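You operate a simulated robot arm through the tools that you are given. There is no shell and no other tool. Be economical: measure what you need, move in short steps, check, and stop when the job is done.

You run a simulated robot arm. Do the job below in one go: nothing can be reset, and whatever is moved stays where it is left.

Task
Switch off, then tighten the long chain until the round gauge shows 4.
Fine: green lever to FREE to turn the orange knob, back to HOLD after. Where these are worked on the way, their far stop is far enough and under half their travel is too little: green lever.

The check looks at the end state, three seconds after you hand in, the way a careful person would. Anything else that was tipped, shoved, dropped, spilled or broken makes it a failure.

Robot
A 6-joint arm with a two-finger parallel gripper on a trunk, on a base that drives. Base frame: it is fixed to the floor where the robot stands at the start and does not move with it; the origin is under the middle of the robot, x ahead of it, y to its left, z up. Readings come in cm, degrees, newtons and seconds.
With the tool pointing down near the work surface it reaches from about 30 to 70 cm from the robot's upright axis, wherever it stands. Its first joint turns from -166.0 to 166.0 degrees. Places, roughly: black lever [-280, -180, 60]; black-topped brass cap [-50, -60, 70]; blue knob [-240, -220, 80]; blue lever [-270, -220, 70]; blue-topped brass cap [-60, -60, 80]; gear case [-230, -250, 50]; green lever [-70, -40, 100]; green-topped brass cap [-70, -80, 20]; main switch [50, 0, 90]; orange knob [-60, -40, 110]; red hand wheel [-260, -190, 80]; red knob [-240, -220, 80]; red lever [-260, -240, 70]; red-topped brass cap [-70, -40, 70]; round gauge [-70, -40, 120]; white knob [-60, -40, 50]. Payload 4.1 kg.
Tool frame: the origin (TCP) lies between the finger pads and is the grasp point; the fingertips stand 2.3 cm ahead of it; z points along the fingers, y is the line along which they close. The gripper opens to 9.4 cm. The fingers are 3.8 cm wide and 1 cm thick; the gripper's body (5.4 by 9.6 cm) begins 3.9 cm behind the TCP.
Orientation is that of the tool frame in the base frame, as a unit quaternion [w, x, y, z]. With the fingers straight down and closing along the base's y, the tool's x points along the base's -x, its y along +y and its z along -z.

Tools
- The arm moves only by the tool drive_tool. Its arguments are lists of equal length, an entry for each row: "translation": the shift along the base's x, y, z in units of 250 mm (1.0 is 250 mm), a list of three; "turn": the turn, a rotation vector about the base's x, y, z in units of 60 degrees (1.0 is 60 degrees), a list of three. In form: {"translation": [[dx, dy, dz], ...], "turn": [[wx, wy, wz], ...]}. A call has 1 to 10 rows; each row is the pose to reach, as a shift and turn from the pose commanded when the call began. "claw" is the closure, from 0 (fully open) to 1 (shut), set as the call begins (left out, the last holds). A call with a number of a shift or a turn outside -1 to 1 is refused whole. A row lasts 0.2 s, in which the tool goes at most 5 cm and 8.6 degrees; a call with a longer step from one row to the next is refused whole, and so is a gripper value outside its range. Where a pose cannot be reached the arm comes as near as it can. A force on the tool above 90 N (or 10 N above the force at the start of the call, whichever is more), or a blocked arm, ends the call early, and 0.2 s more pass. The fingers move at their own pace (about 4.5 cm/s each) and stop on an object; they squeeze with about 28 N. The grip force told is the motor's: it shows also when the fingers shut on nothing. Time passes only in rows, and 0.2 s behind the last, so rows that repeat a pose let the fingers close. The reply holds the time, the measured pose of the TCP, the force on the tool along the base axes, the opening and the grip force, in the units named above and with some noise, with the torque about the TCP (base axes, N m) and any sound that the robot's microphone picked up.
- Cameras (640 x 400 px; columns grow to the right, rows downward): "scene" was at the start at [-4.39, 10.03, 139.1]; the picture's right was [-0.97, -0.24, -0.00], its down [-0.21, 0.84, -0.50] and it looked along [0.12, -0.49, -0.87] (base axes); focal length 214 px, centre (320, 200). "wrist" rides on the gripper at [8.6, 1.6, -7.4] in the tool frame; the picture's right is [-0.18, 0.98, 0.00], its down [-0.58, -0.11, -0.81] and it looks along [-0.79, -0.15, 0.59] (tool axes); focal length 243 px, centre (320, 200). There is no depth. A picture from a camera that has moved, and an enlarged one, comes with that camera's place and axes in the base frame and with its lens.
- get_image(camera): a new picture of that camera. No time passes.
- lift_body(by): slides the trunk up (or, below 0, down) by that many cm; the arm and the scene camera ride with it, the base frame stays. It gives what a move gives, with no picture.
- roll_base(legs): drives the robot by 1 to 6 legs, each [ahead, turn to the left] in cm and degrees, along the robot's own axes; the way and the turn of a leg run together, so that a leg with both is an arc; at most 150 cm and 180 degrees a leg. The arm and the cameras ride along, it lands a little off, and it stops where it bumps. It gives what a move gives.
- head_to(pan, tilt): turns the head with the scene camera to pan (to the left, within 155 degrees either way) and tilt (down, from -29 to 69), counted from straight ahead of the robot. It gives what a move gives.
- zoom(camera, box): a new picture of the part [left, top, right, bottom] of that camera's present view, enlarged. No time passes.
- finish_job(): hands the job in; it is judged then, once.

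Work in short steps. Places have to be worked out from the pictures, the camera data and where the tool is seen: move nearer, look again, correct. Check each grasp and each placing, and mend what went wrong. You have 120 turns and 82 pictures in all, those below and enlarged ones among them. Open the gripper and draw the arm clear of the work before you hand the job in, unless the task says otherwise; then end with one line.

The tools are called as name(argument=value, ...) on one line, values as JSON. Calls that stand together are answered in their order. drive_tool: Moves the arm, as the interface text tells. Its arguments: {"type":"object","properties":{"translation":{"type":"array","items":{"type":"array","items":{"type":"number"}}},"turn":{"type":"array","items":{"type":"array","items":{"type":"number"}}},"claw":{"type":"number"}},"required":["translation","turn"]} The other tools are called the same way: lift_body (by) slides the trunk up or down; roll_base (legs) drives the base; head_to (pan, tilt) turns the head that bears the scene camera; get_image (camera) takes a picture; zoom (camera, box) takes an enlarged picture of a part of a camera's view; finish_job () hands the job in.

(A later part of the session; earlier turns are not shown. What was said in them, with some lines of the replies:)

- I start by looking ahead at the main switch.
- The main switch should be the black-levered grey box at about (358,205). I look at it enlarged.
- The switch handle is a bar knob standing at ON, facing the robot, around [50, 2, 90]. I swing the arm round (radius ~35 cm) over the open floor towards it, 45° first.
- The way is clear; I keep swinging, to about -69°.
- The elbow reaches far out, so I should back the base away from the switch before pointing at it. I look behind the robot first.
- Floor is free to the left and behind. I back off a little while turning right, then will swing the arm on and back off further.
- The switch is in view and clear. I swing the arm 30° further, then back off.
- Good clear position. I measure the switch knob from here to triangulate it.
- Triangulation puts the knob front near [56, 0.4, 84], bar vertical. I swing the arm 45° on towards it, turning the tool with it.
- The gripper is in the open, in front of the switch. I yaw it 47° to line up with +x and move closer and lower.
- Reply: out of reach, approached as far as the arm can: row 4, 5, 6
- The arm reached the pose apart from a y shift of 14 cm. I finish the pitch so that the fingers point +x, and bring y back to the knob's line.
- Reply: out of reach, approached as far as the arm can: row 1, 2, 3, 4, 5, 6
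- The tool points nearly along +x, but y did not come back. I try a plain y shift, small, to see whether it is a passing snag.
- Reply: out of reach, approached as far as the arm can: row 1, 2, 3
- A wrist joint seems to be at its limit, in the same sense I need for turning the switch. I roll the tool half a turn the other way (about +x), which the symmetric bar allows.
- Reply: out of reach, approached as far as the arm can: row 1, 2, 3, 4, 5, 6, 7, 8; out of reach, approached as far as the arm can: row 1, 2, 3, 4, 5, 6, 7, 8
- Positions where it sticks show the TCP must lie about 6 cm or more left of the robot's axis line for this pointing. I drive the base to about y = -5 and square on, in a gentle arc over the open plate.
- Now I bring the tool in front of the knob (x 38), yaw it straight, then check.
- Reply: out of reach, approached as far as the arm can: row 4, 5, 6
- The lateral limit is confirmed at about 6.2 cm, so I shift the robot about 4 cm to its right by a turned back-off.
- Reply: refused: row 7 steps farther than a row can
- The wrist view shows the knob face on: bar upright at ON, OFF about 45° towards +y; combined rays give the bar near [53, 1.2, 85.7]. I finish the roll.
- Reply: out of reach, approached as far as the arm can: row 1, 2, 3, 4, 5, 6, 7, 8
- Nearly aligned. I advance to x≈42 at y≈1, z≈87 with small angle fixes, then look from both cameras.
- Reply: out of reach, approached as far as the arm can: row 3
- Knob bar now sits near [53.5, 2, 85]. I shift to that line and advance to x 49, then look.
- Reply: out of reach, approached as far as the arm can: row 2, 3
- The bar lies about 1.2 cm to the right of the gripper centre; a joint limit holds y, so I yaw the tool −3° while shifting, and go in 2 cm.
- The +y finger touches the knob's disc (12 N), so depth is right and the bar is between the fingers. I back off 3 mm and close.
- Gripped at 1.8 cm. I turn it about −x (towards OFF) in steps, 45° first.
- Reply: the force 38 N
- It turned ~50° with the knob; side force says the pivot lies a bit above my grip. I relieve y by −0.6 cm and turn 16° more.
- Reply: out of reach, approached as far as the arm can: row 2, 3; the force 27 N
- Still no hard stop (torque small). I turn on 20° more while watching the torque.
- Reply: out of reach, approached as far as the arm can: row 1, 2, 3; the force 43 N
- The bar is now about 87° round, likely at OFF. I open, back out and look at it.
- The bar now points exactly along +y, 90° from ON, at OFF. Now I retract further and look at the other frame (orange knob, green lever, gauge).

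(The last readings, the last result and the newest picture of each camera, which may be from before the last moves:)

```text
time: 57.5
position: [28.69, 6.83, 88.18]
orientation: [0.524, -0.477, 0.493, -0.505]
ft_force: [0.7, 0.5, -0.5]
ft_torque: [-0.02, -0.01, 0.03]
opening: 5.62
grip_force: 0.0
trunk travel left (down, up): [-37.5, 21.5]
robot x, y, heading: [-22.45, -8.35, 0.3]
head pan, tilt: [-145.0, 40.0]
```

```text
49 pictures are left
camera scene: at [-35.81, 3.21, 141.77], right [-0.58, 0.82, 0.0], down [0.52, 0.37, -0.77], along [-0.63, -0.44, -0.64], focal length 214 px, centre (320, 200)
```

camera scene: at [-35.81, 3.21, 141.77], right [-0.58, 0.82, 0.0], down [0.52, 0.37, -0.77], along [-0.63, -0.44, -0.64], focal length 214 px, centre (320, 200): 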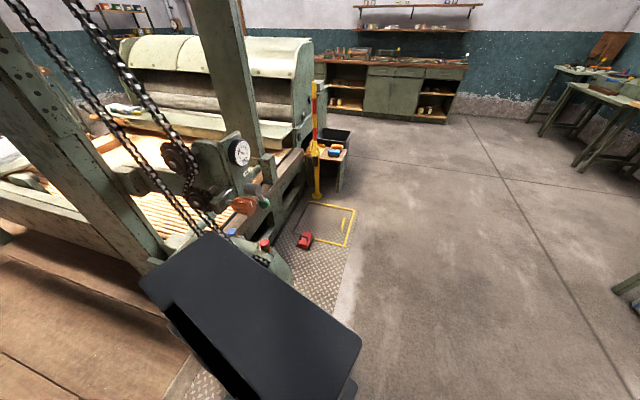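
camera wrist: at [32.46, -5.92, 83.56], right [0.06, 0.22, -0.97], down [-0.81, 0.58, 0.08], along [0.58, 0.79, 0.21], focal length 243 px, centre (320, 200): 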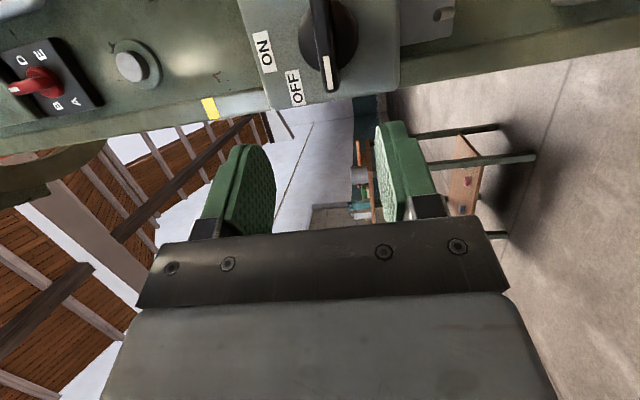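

Zoom onto the gauge and controls.

zoom(camera="scene", box=[150, 110, 310, 280])

zoom(camera="scene", box=[205, 130, 285, 220])

```text
2.35 times, centred on (230, 195) of scene
camera zoom: at [-35.81, 3.21, 141.77], right [-0.58, 0.82, 0.0], down [0.52, 0.37, -0.77], along [-0.63, -0.44, -0.64], focal length 505 px, centre (532, 212)
```

zoom: 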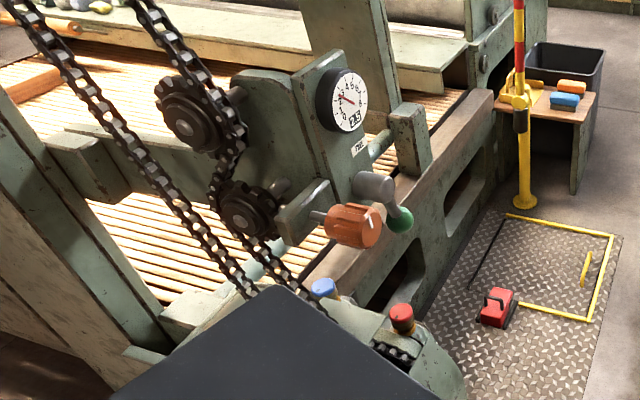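

```text
4.44 times, centred on (245, 175) of scene
camera zoom: at [-35.81, 3.21, 141.77], right [-0.58, 0.82, 0.0], down [0.52, 0.37, -0.77], along [-0.63, -0.44, -0.64], focal length 953 px, centre (653, 311)
```

zoom: 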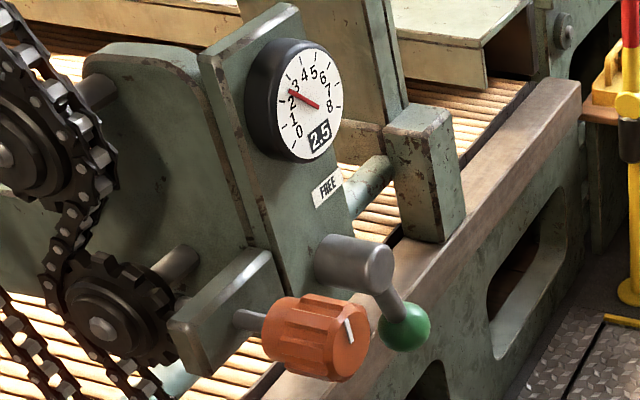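

Gauge reads 2.5; the lever hub and ribbed orange knob face about +y. I drive round to the open floor in front of them (about [-80, 40], facing −y), arm in front.

roll_base(legs=[[0, -39], [-75, 0], [0, -40]])

head_to(pan=0, tilt=30)

get_image(camera="scene")

```text
time: 65.3
position: [-56.53, -8.28, 88.23]
orientation: [-0.084, 0.056, -0.684, 0.723]
ft_force: [0.0, -0.4, -0.6]
ft_torque: [0.01, -0.06, 0.02]
opening: 5.64
grip_force: 0.0
trunk travel left (down, up): [-37.5, 21.5]
robot x, y, heading: [-81.92, 38.87, -78.5]
head pan, tilt: [-145.0, 40.0]
```

```text
time: 67.6
position: [-56.63, -8.25, 88.29]
orientation: [-0.086, 0.057, -0.684, 0.722]
ft_force: [0.3, 0.6, 0.2]
ft_torque: [-0.01, -0.02, 0.02]
opening: 5.61
grip_force: 0.1
trunk travel left (down, up): [-37.5, 21.5]
robot x, y, heading: [-81.88, 38.94, -78.4]
head pan, tilt: [0.0, 30.0]
```

```text
46 pictures are left
camera scene: at [-64.69, 39.55, 143.31], right [-0.98, -0.2, 0.0], down [-0.1, 0.49, -0.87], along [0.17, -0.85, -0.5], focal length 214 px, centre (320, 200)
```

scene: 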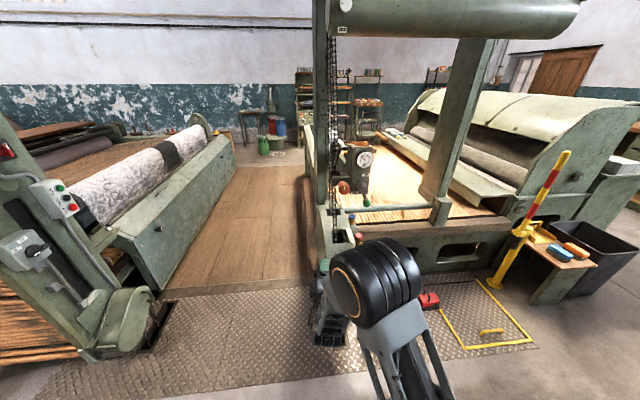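

zoom(camera="scene", box=[320, 130, 400, 250])

zoom(camera="scene", box=[332, 145, 382, 205])

```text
3.33 times, centred on (360, 190) of scene
camera zoom: at [-64.69, 39.55, 143.31], right [-0.98, -0.2, 0.0], down [-0.1, 0.49, -0.87], along [0.17, -0.85, -0.5], focal length 715 px, centre (187, 233)
```

zoom: 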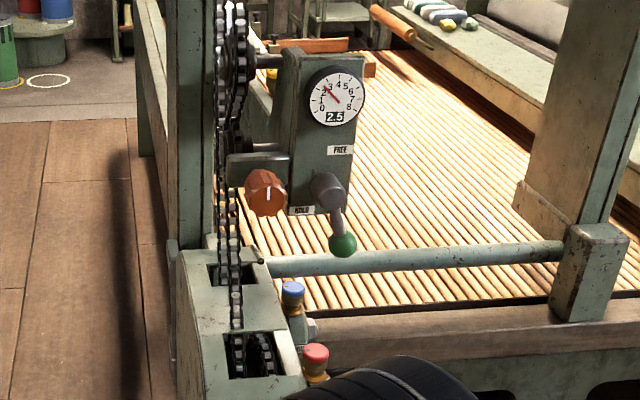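

```text
6.67 times, centred on (357, 175) of scene
camera zoom: at [-64.69, 39.55, 143.31], right [-0.98, -0.2, 0.0], down [-0.1, 0.49, -0.87], along [0.17, -0.85, -0.5], focal length 1430 px, centre (73, 367)
```

zoom: 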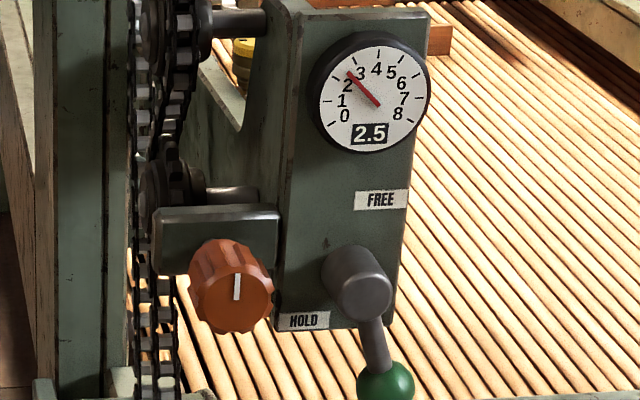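

Triangulated: green ball ≈[-68.9, -42.4, 96.2] hanging (HOLD), hub ≈[-66.9, ·, 102.7], orange knob face ≈[-59.7, -35.4, 105.2], FREE above. I shift the base to about x −92, facing −y, so the tool line lies left of its axis as the arm needs.

roll_base(legs=[[0, 45], [-12, 0], [0, -57], [8, 0]])

get_image(camera="scene")

get_image(camera="wrist")

```text
time: 74.0
position: [-78.77, -14.07, 88.17]
orientation: [0.001, -0.026, -0.686, 0.727]
ft_force: [-0.1, 0.6, 0.1]
ft_torque: [-0.01, 0.02, -0.05]
opening: 5.62
grip_force: 0.0
trunk travel left (down, up): [-37.5, 21.5]
robot x, y, heading: [-91.99, 37.61, -92.1]
head pan, tilt: [0.0, 30.0]
```

```text
43 pictures are left
camera scene: at [-75.35, 34.17, 143.31], right [-1.0, 0.04, 0.0], down [0.02, 0.5, -0.87], along [-0.03, -0.87, -0.5], focal length 214 px, centre (320, 200)
```

scene: 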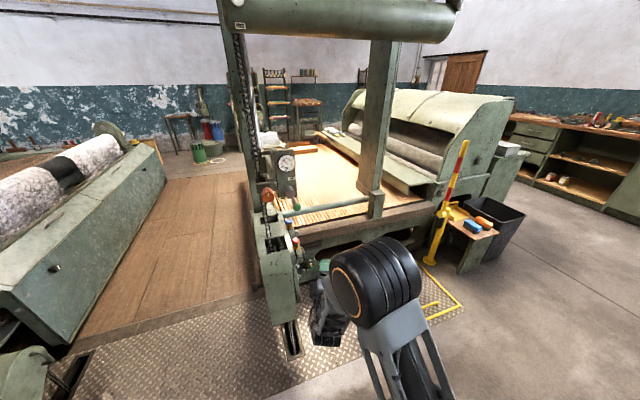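

```text
42 pictures are left
camera wrist: at [-87.07, -6.47, 85.9], right [0.22, -0.07, -0.97], down [0.61, 0.79, 0.08], along [0.76, -0.61, 0.21], focal length 243 px, centre (320, 200)
```

wrist: 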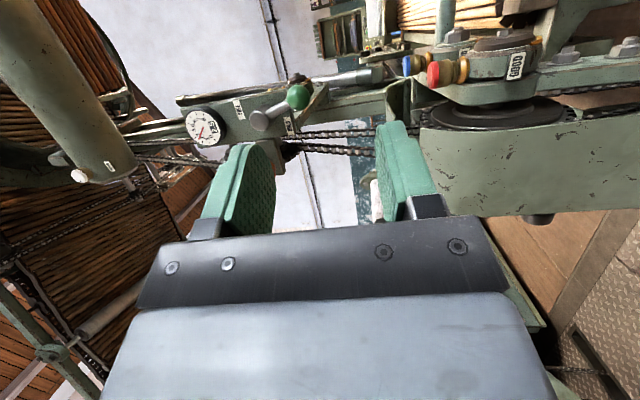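

The wrist view confirms the ball at about [-68.7, -42.4, 96]. I zoom on the lever for its geometry.

zoom(camera="wrist", box=[170, 60, 350, 180])

```text
3.33 times, centred on (260, 120) of wrist
camera zoom: at [-87.07, -6.47, 85.9], right [0.22, -0.07, -0.97], down [0.61, 0.79, 0.08], along [0.76, -0.61, 0.21], focal length 809 px, centre (520, 467)
```

zoom: 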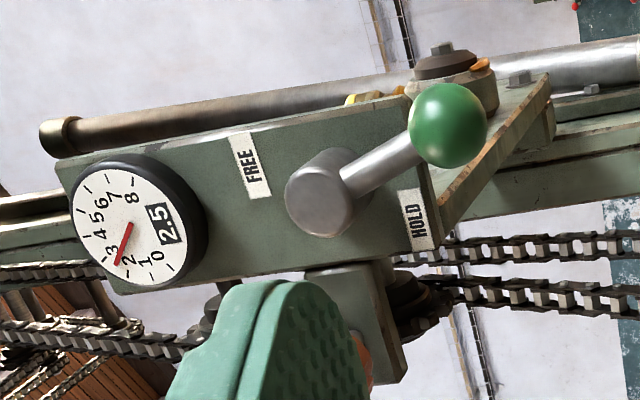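

HOLD label is below the hub and FREE above; the ball will swing round the −x side. With closed fingers I go to the front of the spot on the ball's +x side.

drive_tool(translation=[[0.11, -0.128, 0.062], [0.22, -0.256, 0.125], [0.33, -0.384, 0.187], [0.44, -0.512, 0.25], [0.552, -0.64, 0.312]], turn=[[0.01, 0, 0.007], [0.02, 0, 0.014], [0.03, 0, 0.021], [0.04, 0, 0.028], [0.055, 0, 0.036]], claw=1)

get_image(camera="wrist")

```text
time: 75.2
position: [-64.8, -30.05, 96.11]
orientation: [0.013, 0.012, 0.707, -0.707]
ft_force: [-0.4, -0.3, -0.1]
ft_torque: [0.05, 0.0, -0.01]
opening: 0.01
grip_force: 27.6
trunk travel left (down, up): [-37.5, 21.5]
robot x, y, heading: [-91.96, 38.03, -92.1]
head pan, tilt: [0.0, 30.0]
```

```text
40 pictures are left
camera wrist: at [-73.31, -22.72, 94.22], right [0.22, 0.0, -0.98], down [0.58, 0.81, 0.13], along [0.79, -0.59, 0.18], focal length 243 px, centre (320, 200)
```

wrist: 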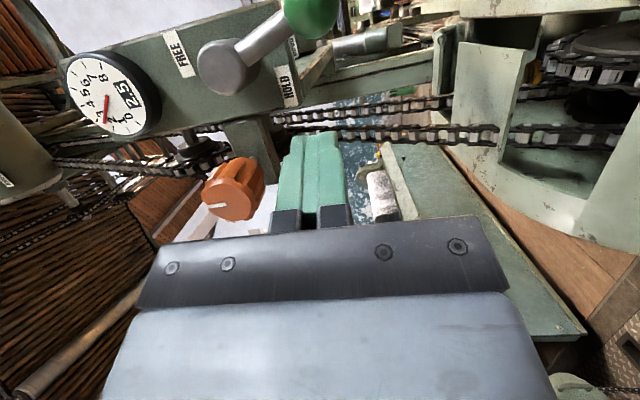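

The ball's +x edge is near −66.2, so I shift to x −63.6 and advance alongside the ball.

drive_tool(translation=[[0.048, -0.1, 0], [0.048, -0.25, 0], [0.048, -0.4, 0], [0.048, -0.45, 0]], turn=[[0, 0, 0], [0, 0, 0], [0, 0, 0], [0, 0, 0]])

get_image(camera="wrist")

zoom(camera="scene", box=[240, 130, 340, 230])

```text
time: 76.2
position: [-63.92, -41.21, 95.91]
orientation: [-0.012, -0.013, -0.707, 0.707]
ft_force: [-0.2, 0.4, -0.4]
ft_torque: [-0.04, 0.02, -0.03]
opening: 0.01
grip_force: 28.5
trunk travel left (down, up): [-37.5, 21.5]
robot x, y, heading: [-91.63, 37.59, -92.1]
head pan, tilt: [0.0, 30.0]
```

```text
39 pictures are left
camera wrist: at [-72.45, -33.74, 94.09], right [0.22, 0.0, -0.98], down [0.58, 0.81, 0.13], along [0.79, -0.59, 0.18], focal length 243 px, centre (320, 200)
```

wrist: 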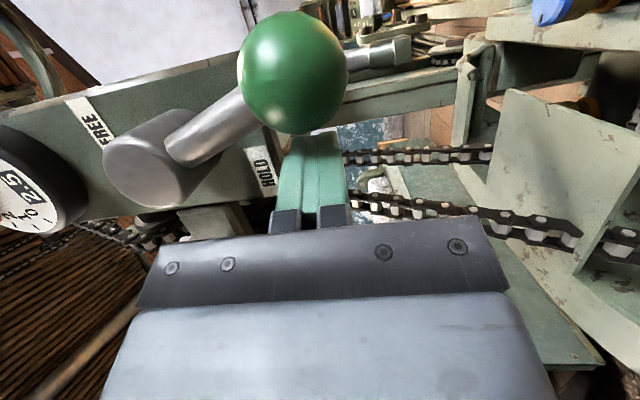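

```text
4.00 times, centred on (290, 180) of scene
camera zoom: at [-75.35, 34.14, 143.31], right [-1.0, 0.04, 0.0], down [0.02, 0.5, -0.87], along [-0.03, -0.87, -0.5], focal length 858 px, centre (440, 280)
```

zoom: 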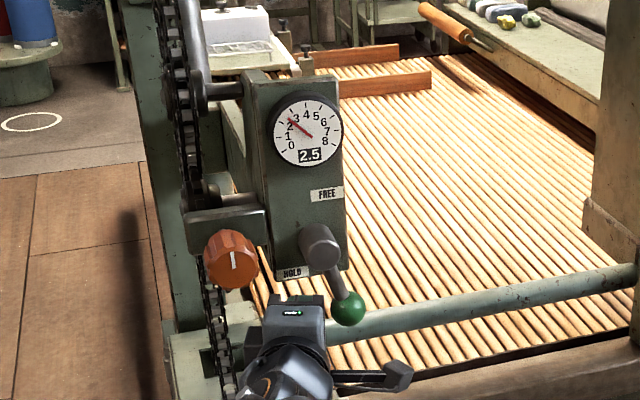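

Fingertips are beside the ball. I push along the arc, the first part, watching force and the lever.

drive_tool(translation=[[-0.056, 0, -0.004], [-0.104, 0, -0.008], [-0.14, 0, -0.004], [-0.176, 0, 0.0], [-0.21, 0, 0.014], [-0.244, 0, 0.028]], turn=[[0, 0, 0], [0, 0, 0], [0, 0, 0], [0, 0, 0], [0, 0, 0], [0, 0, 0]])

get_image(camera="wrist")

```text
time: 77.7
position: [-69.87, -41.35, 96.73]
orientation: [-0.012, -0.013, -0.707, 0.707]
ft_force: [0.4, -0.6, -0.8]
ft_torque: [-0.01, -0.02, 0.04]
opening: 0.0
grip_force: 28.4
trunk travel left (down, up): [-37.5, 21.5]
robot x, y, heading: [-91.9, 37.98, -92.0]
head pan, tilt: [0.0, 30.0]
```

```text
37 pictures are left
camera wrist: at [-78.46, -33.94, 94.82], right [0.22, 0.0, -0.98], down [0.58, 0.81, 0.13], along [0.79, -0.59, 0.18], focal length 243 px, centre (320, 200)
```

wrist: 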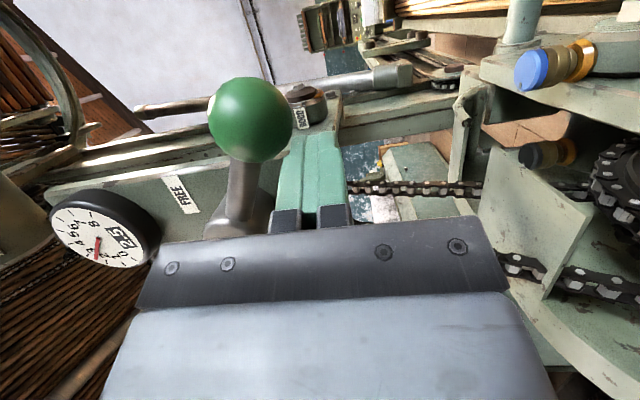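

The lever follows freely (ball near the 60° mark). I push it on, up and over towards FREE.

drive_tool(translation=[[-0.06, 0, 0.04], [-0.108, 0, 0.1], [-0.13, 0, 0.15], [-0.14, 0, 0.2], [-0.145, 0, 0.25], [-0.138, 0, 0.3], [-0.125, 0, 0.34], [-0.108, 0, 0.38]], turn=[[0, 0, 0], [0, 0, 0], [0, 0, 0], [0, 0, 0], [0, 0, 0], [0, 0, 0], [0, 0, 0], [0, 0, 0]])

get_image(camera="wrist")

zoom(camera="scene", box=[240, 130, 340, 230])

```text
time: 79.1
position: [-73.16, -41.32, 100.84]
orientation: [0.011, 0.005, 0.73, -0.684]
ft_force: [0.7, -2.1, -14.1]
ft_torque: [0.29, -0.06, 0.03]
opening: 0.0
grip_force: 28.3
trunk travel left (down, up): [-37.5, 21.5]
robot x, y, heading: [-92.31, 37.81, -92.0]
head pan, tilt: [0.0, 30.0]
stopped in row 7: the force on the tool passed its limit at 94 N (the readings are from after the stop); the commanded pose is now the measured one
```

```text
36 pictures are left
camera wrist: at [-81.8, -33.94, 99.51], right [0.21, 0.07, -0.98], down [0.57, 0.8, 0.17], along [0.79, -0.59, 0.13], focal length 243 px, centre (320, 200)
```

wrist: 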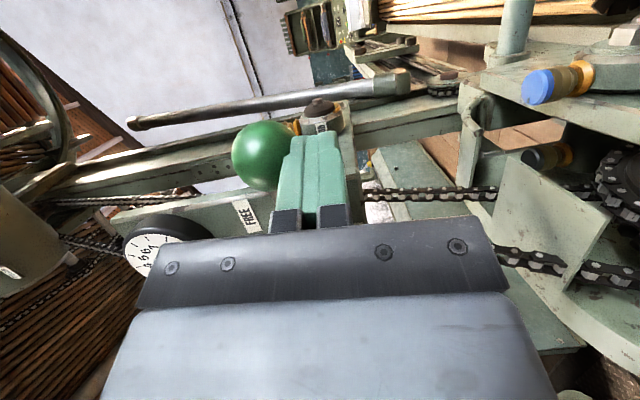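

```text
4.00 times, centred on (290, 180) of scene
camera zoom: at [-75.3, 34.04, 143.38], right [-1.0, 0.03, 0.0], down [0.02, 0.5, -0.87], along [-0.03, -0.86, -0.5], focal length 858 px, centre (440, 280)
```

zoom: 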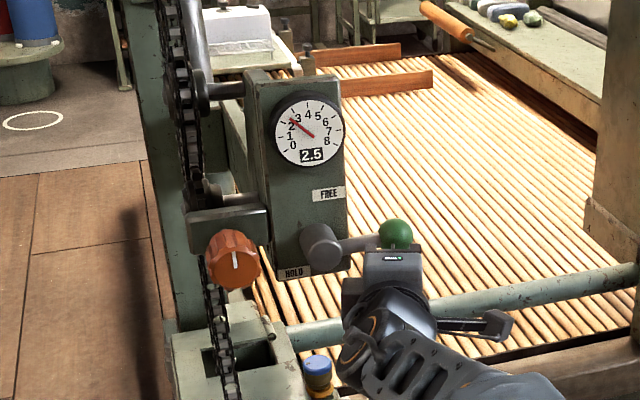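

The 94 N stop with the ball ~88° from HOLD means the lever is at its far stop, FREE. I back out and go to a standoff in front of the orange knob, opening to 6.6 cm.

drive_tool(translation=[[0, 0.0, -0.04], [0, 0.18, -0.04], [0, 0.36, -0.04], [0, 0.53, -0.02], [0.15, 0.53, 0.04], [0.3, 0.53, 0.09], [0.42, 0.53, 0.13], [0.54, 0.53, 0.176]], turn=[[0, 0, 0], [-0.02, 0, 0], [-0.04, 0, 0], [-0.063, 0, 0], [-0.063, 0, 0], [-0.063, 0, 0], [-0.063, 0, 0], [-0.063, 0, 0]], claw=0.3)

get_image(camera="wrist")

zoom(camera="scene", box=[240, 130, 340, 230])

```text
time: 80.9
position: [-59.78, -28.18, 105.77]
orientation: [-0.011, -0.006, -0.703, 0.711]
ft_force: [-0.6, 0.8, -0.1]
ft_torque: [0.03, -0.01, -0.01]
opening: 6.59
grip_force: 0.1
trunk travel left (down, up): [-37.5, 21.5]
robot x, y, heading: [-92.02, 37.94, -92.0]
head pan, tilt: [0.0, 30.0]
```

```text
34 pictures are left
camera wrist: at [-68.31, -20.73, 103.9], right [0.21, -0.01, -0.98], down [0.57, 0.81, 0.11], along [0.79, -0.58, 0.17], focal length 243 px, centre (320, 200)
```

wrist: 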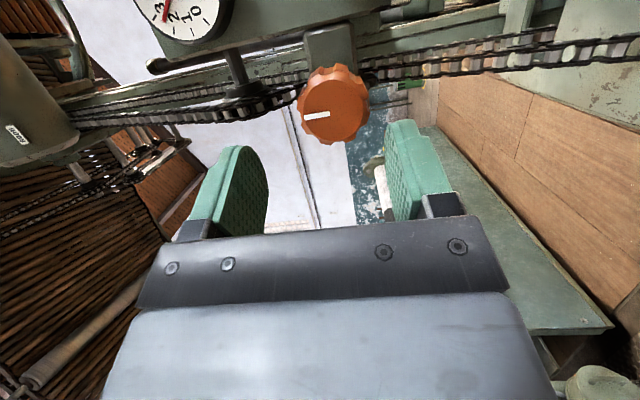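

```text
4.00 times, centred on (290, 180) of scene
camera zoom: at [-75.35, 34.25, 143.31], right [-1.0, 0.03, 0.0], down [0.02, 0.5, -0.87], along [-0.03, -0.87, -0.5], focal length 858 px, centre (440, 280)
```

zoom: 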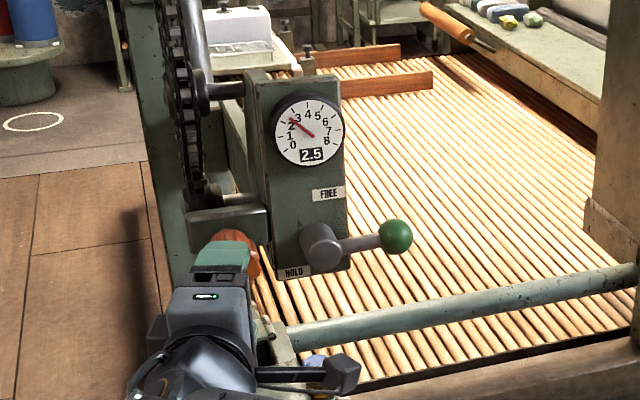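

Lever stays at FREE. The knob centre lies near [-59.1, ·, 105.4]; I advance onto it and close.

drive_tool(translation=[[0.02, -0.12, -0.012], [0.024, -0.24, -0.014], [0.024, -0.34, -0.014]], turn=[[0, 0, 0], [0, 0, 0], [0, 0, 0]])

drive_tool(translation=[[0, 0, 0], [0, 0, 0], [0, 0, 0], [0, 0, 0]], turn=[[0, 0, 0], [0, 0, 0], [0, 0, 0], [0, 0, 0]], claw=1)

get_image(camera="wrist")

```text
time: 81.7
position: [-59.26, -36.71, 105.41]
orientation: [-0.011, -0.007, -0.703, 0.711]
ft_force: [0.0, 0.8, 0.8]
ft_torque: [0.0, -0.01, -0.02]
opening: 6.57
grip_force: 0.0
trunk travel left (down, up): [-37.5, 21.5]
robot x, y, heading: [-91.94, 37.95, -91.9]
head pan, tilt: [0.0, 30.0]
```

```text
time: 82.7
position: [-59.38, -36.65, 105.03]
orientation: [-0.01, -0.005, -0.705, 0.709]
ft_force: [-3.6, 9.9, -15.6]
ft_torque: [1.2, 0.54, 0.1]
opening: 4.82
grip_force: 44.9
trunk travel left (down, up): [-37.5, 21.5]
robot x, y, heading: [-91.87, 38.05, -92.0]
head pan, tilt: [0.0, 30.0]
```

```text
32 pictures are left
camera wrist: at [-67.84, -29.26, 103.29], right [0.21, 0.0, -0.98], down [0.57, 0.81, 0.12], along [0.79, -0.58, 0.17], focal length 243 px, centre (320, 200)
```

wrist: 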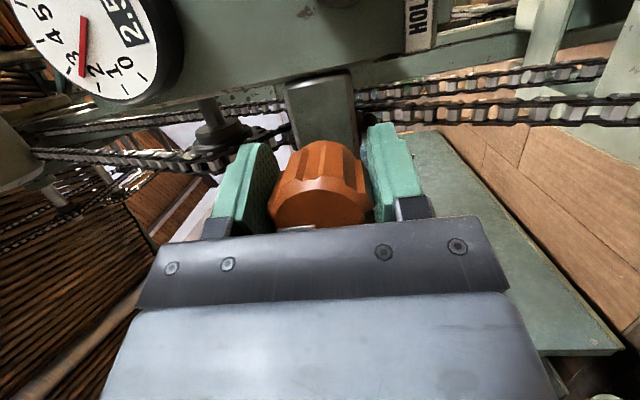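

Gripped at 4.8 cm. I turn clockwise (about −y) 36° with a little z relief, and read the gauge.

drive_tool(translation=[[0, 0, -0.012], [0, 0, -0.014], [0, 0, -0.014], [0, 0, -0.014], [0, 0, -0.014], [0, 0, -0.014]], turn=[[0, -0.1, 0], [0, -0.2, 0], [0, -0.3, 0], [0, -0.4, 0], [0, -0.5, 0], [0, -0.6, 0]])

get_image(camera="wrist")

zoom(camera="scene", box=[240, 130, 340, 230])

```text
time: 84.1
position: [-59.11, -36.67, 104.77]
orientation: [-0.228, -0.226, -0.666, 0.674]
ft_force: [0.4, 0.0, -13.5]
ft_torque: [1.57, 0.59, 0.21]
opening: 5.27
grip_force: 45.3
trunk travel left (down, up): [-37.5, 21.5]
robot x, y, heading: [-91.56, 37.99, -92.0]
head pan, tilt: [0.0, 30.0]
```

```text
31 pictures are left
camera wrist: at [-64.89, -29.24, 98.22], right [0.74, -0.01, -0.67], down [0.4, 0.81, 0.43], along [0.54, -0.59, 0.61], focal length 243 px, centre (320, 200)
```

wrist: 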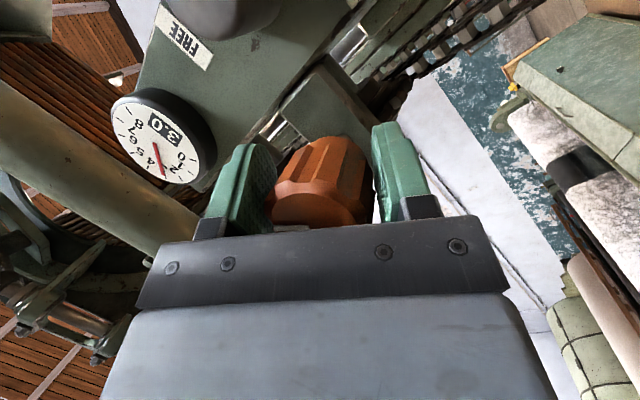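

```text
4.00 times, centred on (290, 180) of scene
camera zoom: at [-75.27, 34.08, 143.29], right [-1.0, 0.03, 0.0], down [0.02, 0.5, -0.87], along [-0.03, -0.86, -0.5], focal length 858 px, centre (440, 280)
```

zoom: 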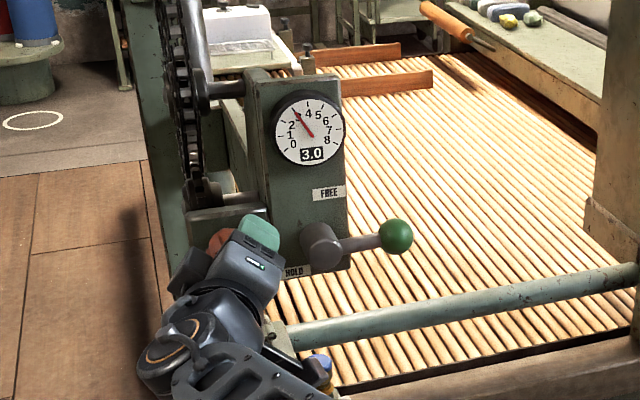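

Gauge rose to 3.0 with ~36°, so clockwise tightens, about 72° per unit. I turn 48° more.

drive_tool(translation=[[0, 0, -0.008], [0, 0, -0.01], [0, 0, -0.01], [0, 0, -0.01], [0, 0, -0.01], [0, 0, -0.01], [0, 0, -0.01], [0, 0, -0.01]], turn=[[0, -0.1, 0], [0, -0.2, 0], [0, -0.3, 0], [0, -0.4, 0], [0, -0.5, 0], [0, -0.6, 0], [0, -0.7, 0], [0, -0.8, 0]])

get_image(camera="wrist")

zoom(camera="scene", box=[270, 130, 340, 200])

```text
time: 85.9
position: [-58.56, -36.58, 104.51]
orientation: [-0.48, -0.478, -0.518, 0.522]
ft_force: [22.5, -0.5, -9.1]
ft_torque: [1.43, 0.62, 1.06]
opening: 5.41
grip_force: 45.4
trunk travel left (down, up): [-37.5, 21.5]
robot x, y, heading: [-91.99, 38.02, -92.0]
head pan, tilt: [0.0, 30.0]
```

```text
29 pictures are left
camera wrist: at [-57.68, -29.14, 95.76], right [0.99, 0.0, 0.1], down [-0.06, 0.81, 0.58], along [-0.09, -0.59, 0.81], focal length 243 px, centre (320, 200)
```

wrist: 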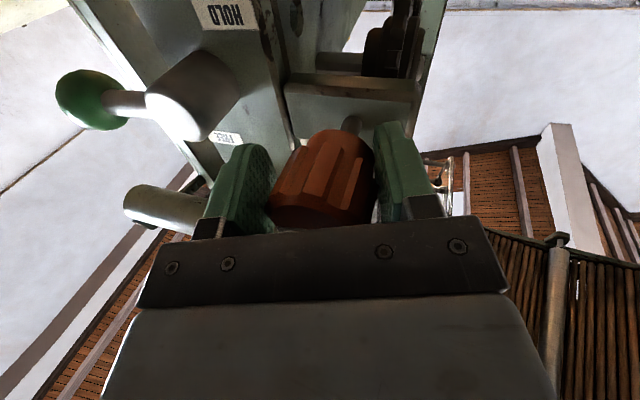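

```text
5.71 times, centred on (305, 165) of scene
camera zoom: at [-74.94, 34.18, 143.26], right [-1.0, 0.03, 0.0], down [0.01, 0.5, -0.87], along [-0.03, -0.87, -0.5], focal length 1226 px, centre (406, 400)
```

zoom: 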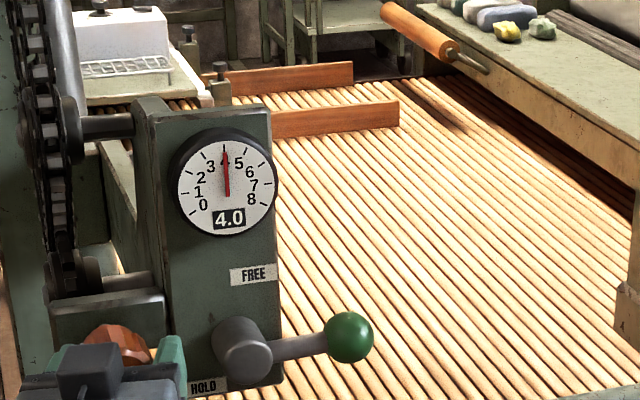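

The gauge now shows 4.0. I open the fingers and check whether it holds before drawing back.

drive_tool(translation=[[0, 0, 0], [0, 0, 0], [0, 0, 0]], turn=[[0, 0, 0], [0, 0, 0], [0, 0, 0]], claw=0.2)

zoom(camera="scene", box=[285, 145, 325, 180])

```text
time: 86.7
position: [-59.18, -36.47, 104.71]
orientation: [-0.479, -0.481, -0.514, 0.524]
ft_force: [-0.1, 0.0, 0.3]
ft_torque: [-0.01, -0.02, 0.0]
opening: 7.51
grip_force: 0.0
trunk travel left (down, up): [-37.5, 21.5]
robot x, y, heading: [-92.18, 38.01, -91.8]
head pan, tilt: [0.0, 30.0]
```

```text
11.43 times, centred on (305, 162) of scene
camera zoom: at [-75.33, 34.23, 143.31], right [-1.0, 0.03, 0.0], down [0.02, 0.5, -0.87], along [-0.03, -0.87, -0.5], focal length 2451 px, centre (491, 629)
```

zoom: 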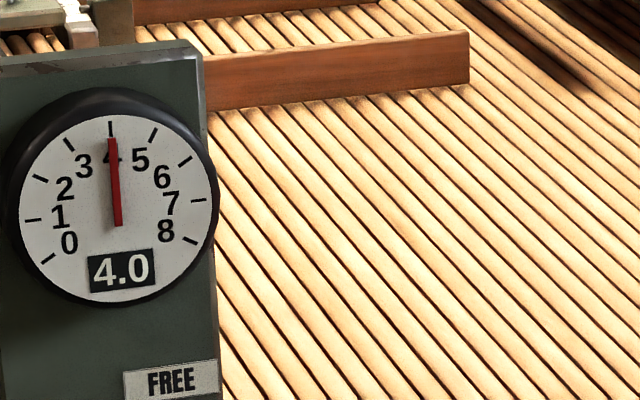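

4.0 holds. I draw back, close the fingers and go in front of a spot above the ball, to push the lever back to HOLD.

drive_tool(translation=[[0, 0.12, 0], [0, 0.24, 0], [0, 0.34, 0], [-0.15, 0.34, 0.05], [-0.3, 0.34, 0.1], [-0.46, 0.34, 0.15]], turn=[[0, 0, 0], [0, 0, 0], [0, 0, 0], [0, 0, 0], [0, 0, 0], [0, 0, 0]])

drive_tool(translation=[[0, 0, 0], [0, 0, 0], [0, -0.15, 0], [0, -0.3, 0], [0, -0.4, 0]], turn=[[0, 0, 0], [0, 0, 0], [0, 0, 0], [0, 0, 0], [0, 0, 0]], claw=1)

get_image(camera="wrist")

zoom(camera="scene", box=[240, 130, 340, 230])

```text
time: 88.1
position: [-70.61, -28.12, 108.09]
orientation: [-0.479, -0.479, -0.517, 0.524]
ft_force: [0.4, -0.7, 0.0]
ft_torque: [-0.02, 0.04, 0.0]
opening: 7.55
grip_force: 0.1
trunk travel left (down, up): [-37.5, 21.5]
robot x, y, heading: [-92.2, 38.08, -91.9]
head pan, tilt: [0.0, 30.0]
```

```text
time: 89.3
position: [-70.68, -38.03, 108.61]
orientation: [-0.479, -0.48, -0.515, 0.523]
ft_force: [-0.9, 0.1, 0.0]
ft_torque: [0.02, 0.01, 0.02]
opening: 0.0
grip_force: 27.7
trunk travel left (down, up): [-37.5, 21.5]
robot x, y, heading: [-91.92, 37.81, -91.9]
head pan, tilt: [0.0, 30.0]
```

```text
26 pictures are left
camera wrist: at [-69.61, -30.71, 99.65], right [0.99, -0.01, 0.1], down [-0.05, 0.81, 0.58], along [-0.09, -0.58, 0.81], focal length 243 px, centre (320, 200)
```

wrist: 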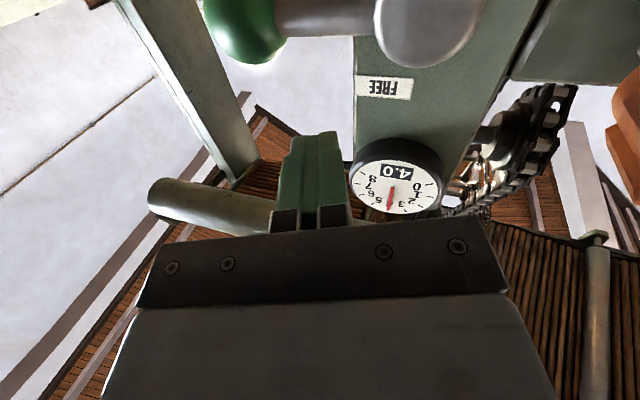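

```text
4.00 times, centred on (290, 180) of scene
camera zoom: at [-75.33, 34.23, 143.31], right [-1.0, 0.03, 0.0], down [0.02, 0.5, -0.87], along [-0.03, -0.87, -0.5], focal length 858 px, centre (440, 280)
```

zoom: 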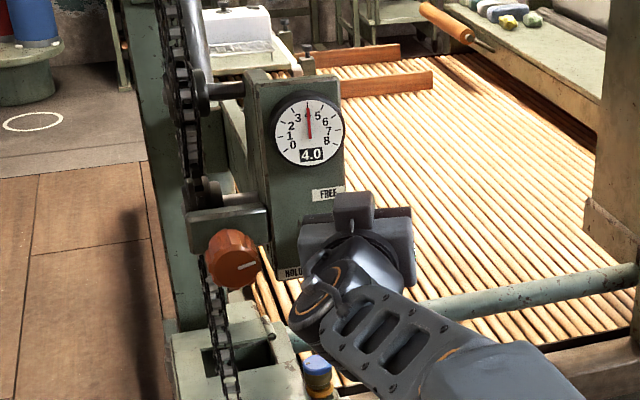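

Finger is above the ball; I go in to the ball's depth and push down along the arc.

drive_tool(translation=[[0, -0.128, 0], [-0.056, -0.128, -0.05], [-0.09, -0.128, -0.11], [-0.115, -0.128, -0.18], [-0.12, -0.128, -0.25], [-0.108, -0.128, -0.32], [-0.08, -0.128, -0.38]], turn=[[0, 0, 0], [0, 0, 0], [0, 0, 0], [0, 0, 0], [0, 0, 0], [0, 0, 0], [0, 0, 0]])

get_image(camera="wrist")

```text
time: 90.9
position: [-72.64, -41.25, 98.99]
orientation: [-0.478, -0.481, -0.515, 0.524]
ft_force: [-1.4, 0.7, 0.2]
ft_torque: [0.0, 0.04, -0.04]
opening: 0.0
grip_force: 27.9
trunk travel left (down, up): [-37.5, 21.5]
robot x, y, heading: [-92.05, 37.86, -92.2]
head pan, tilt: [0.0, 30.0]
```

```text
24 pictures are left
camera wrist: at [-71.61, -33.92, 90.15], right [0.99, -0.01, 0.1], down [-0.05, 0.81, 0.58], along [-0.09, -0.58, 0.81], focal length 243 px, centre (320, 200)
```

wrist: 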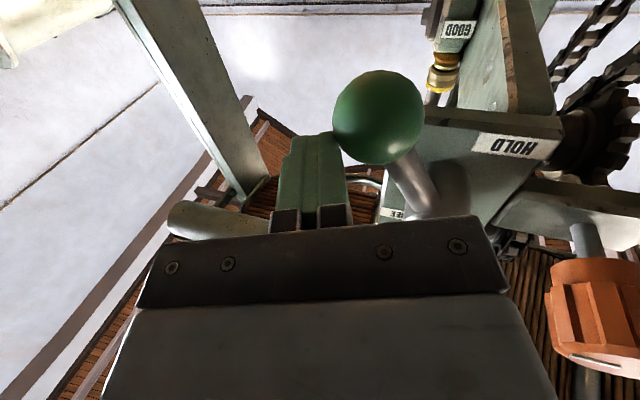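

Ball is at about 28°, near HOLD. I push on in +x until it meets the stop.

drive_tool(translation=[[0.03, 0, -0.03], [0.06, 0, -0.05], [0.09, 0, -0.07], [0.12, 0, -0.08], [0.15, 0, -0.09]], turn=[[0, 0, 0], [0, 0, 0], [0, 0, 0], [0, 0, 0], [0, 0, 0]])

get_image(camera="wrist")

```text
time: 92.1
position: [-71.11, -41.28, 97.62]
orientation: [-0.478, -0.486, -0.502, 0.533]
ft_force: [-68.2, 24.9, 22.5]
ft_torque: [0.37, 0.96, 0.09]
opening: 0.0
grip_force: 27.7
trunk travel left (down, up): [-37.5, 21.5]
robot x, y, heading: [-91.83, 38.22, -92.8]
head pan, tilt: [0.0, 30.0]
```

```text
23 pictures are left
camera wrist: at [-69.84, -34.03, 88.81], right [0.99, -0.04, 0.11], down [-0.04, 0.82, 0.57], along [-0.11, -0.57, 0.82], focal length 243 px, centre (320, 200)
```

wrist: 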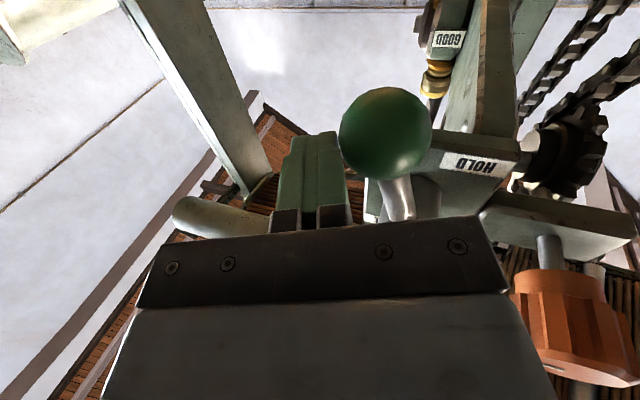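

Blocked at 68 N: the lever is at its HOLD stop. I ease off to −x, draw back and check everything.

drive_tool(translation=[[-0.1, 0, 0.04], [-0.16, 0.05, 0.04], [-0.16, 0.22, 0.04], [-0.16, 0.4, 0.04], [-0.16, 0.58, 0.04], [-0.16, 0.75, 0.04], [-0.16, 0.92, 0.02]], turn=[[0, 0, 0], [0, 0, 0], [0, 0, 0], [0, 0, 0], [0, 0, 0], [0, 0, 0], [0, 0, 0]])

drive_tool(translation=[[-0.1, 0.05, -0.05], [-0.2, 0.1, -0.1], [-0.3, 0.1, -0.2]], turn=[[0, 0, 0], [0, 0, 0], [0, 0, 0]], claw=0)

zoom(camera="scene", box=[240, 130, 340, 230])

zoom(camera="scene", box=[285, 145, 325, 180])

```text
time: 93.7
position: [-72.96, -18.18, 97.32]
orientation: [-0.479, -0.48, -0.515, 0.524]
ft_force: [0.9, 0.0, -0.4]
ft_torque: [-0.01, -0.01, 0.02]
opening: 0.0
grip_force: 27.7
trunk travel left (down, up): [-37.5, 21.5]
robot x, y, heading: [-91.87, 37.96, -91.7]
head pan, tilt: [0.0, 30.0]
```

```text
time: 94.5
position: [-80.67, -15.63, 92.17]
orientation: [-0.479, -0.481, -0.514, 0.524]
ft_force: [0.2, 0.3, -0.4]
ft_torque: [-0.03, 0.0, 0.0]
opening: 6.86
grip_force: 0.0
trunk travel left (down, up): [-37.5, 21.5]
robot x, y, heading: [-91.41, 37.86, -91.9]
head pan, tilt: [0.0, 30.0]
```

```text
4.00 times, centred on (290, 180) of scene
camera zoom: at [-75.37, 34.27, 143.31], right [-1.0, 0.03, 0.0], down [0.02, 0.5, -0.87], along [-0.03, -0.87, -0.5], focal length 858 px, centre (440, 280)
```

zoom: 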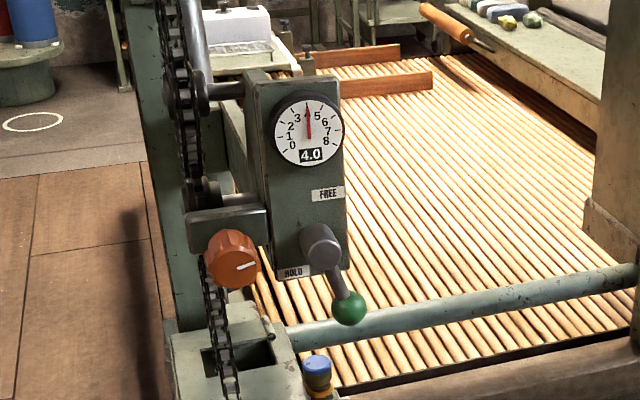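

```text
11.43 times, centred on (305, 162) of scene
camera zoom: at [-75.37, 34.27, 143.31], right [-1.0, 0.03, 0.0], down [0.02, 0.5, -0.87], along [-0.03, -0.87, -0.5], focal length 2451 px, centre (491, 629)
```

zoom: 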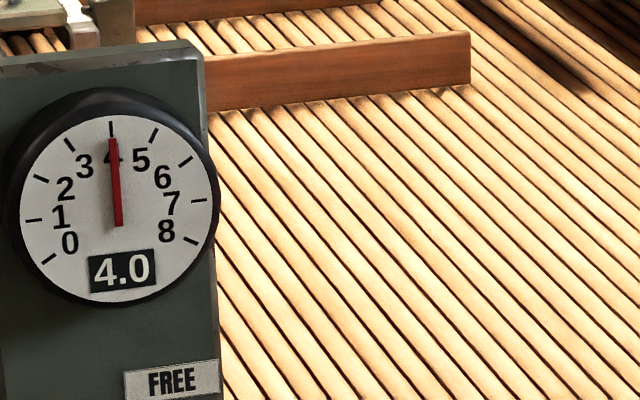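

Gauge 4.0, lever at HOLD. Last check: the main switch.

head_to(pan=73, tilt=22)

get_image(camera="scene")

```text
time: 96.0
position: [-80.59, -15.67, 92.25]
orientation: [-0.479, -0.48, -0.516, 0.524]
ft_force: [0.2, -0.5, -0.1]
ft_torque: [-0.04, 0.0, -0.02]
opening: 9.4
grip_force: 0.0
trunk travel left (down, up): [-37.5, 21.5]
robot x, y, heading: [-91.73, 38.07, -92.1]
head pan, tilt: [73.0, 22.0]
```

```text
20 pictures are left
camera scene: at [-66.28, 40.27, 144.59], right [-0.33, -0.95, 0.0], down [-0.35, 0.12, -0.93], along [0.88, -0.3, -0.37], focal length 214 px, centre (320, 200)
```

scene: 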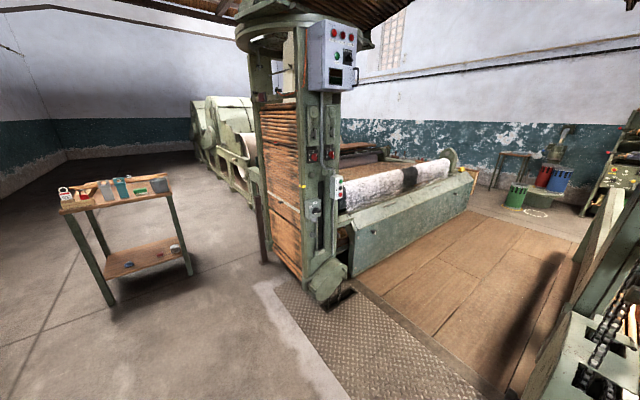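

zoom(camera="scene", box=[295, 185, 345, 235])

zoom(camera="scene", box=[300, 15, 370, 95])

```text
8.00 times, centred on (320, 210) of scene
camera zoom: at [-66.28, 40.27, 144.59], right [-0.33, -0.95, 0.0], down [-0.35, 0.12, -0.93], along [0.88, -0.3, -0.37], focal length 1716 px, centre (320, 120)
```

zoom: 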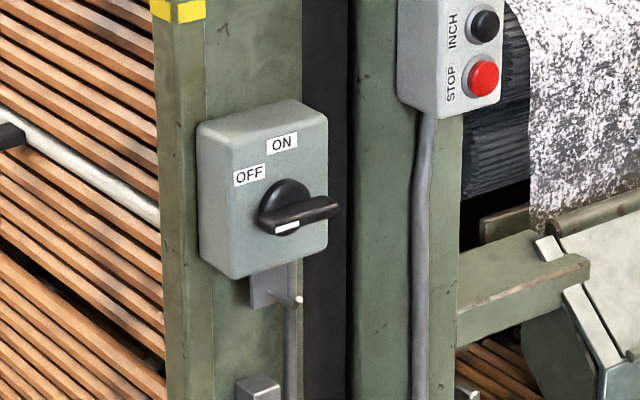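

```text
5.00 times, centred on (335, 55) of scene
camera zoom: at [-66.28, 40.27, 144.59], right [-0.33, -0.95, 0.0], down [-0.35, 0.12, -0.93], along [0.88, -0.3, -0.37], focal length 1072 px, centre (245, 925)
```

zoom: 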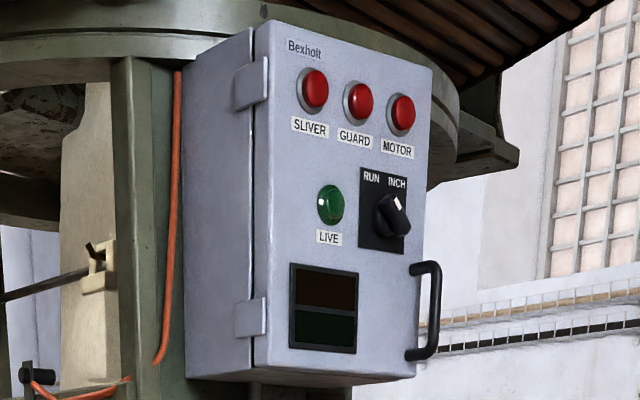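

The switch is at OFF and the cabinet displays, lit earlier, are dark. The gauge reads 4.0, the lever is at HOLD, and the arm is clear and open, so I hand in.

finish_job()

```text
The job is handed in.
```

The main switch is off, the long chain is tightened until the round gauge reads 4.0, and the green lever is back at HOLD; I've handed the job in with the gripper open and the arm clear.
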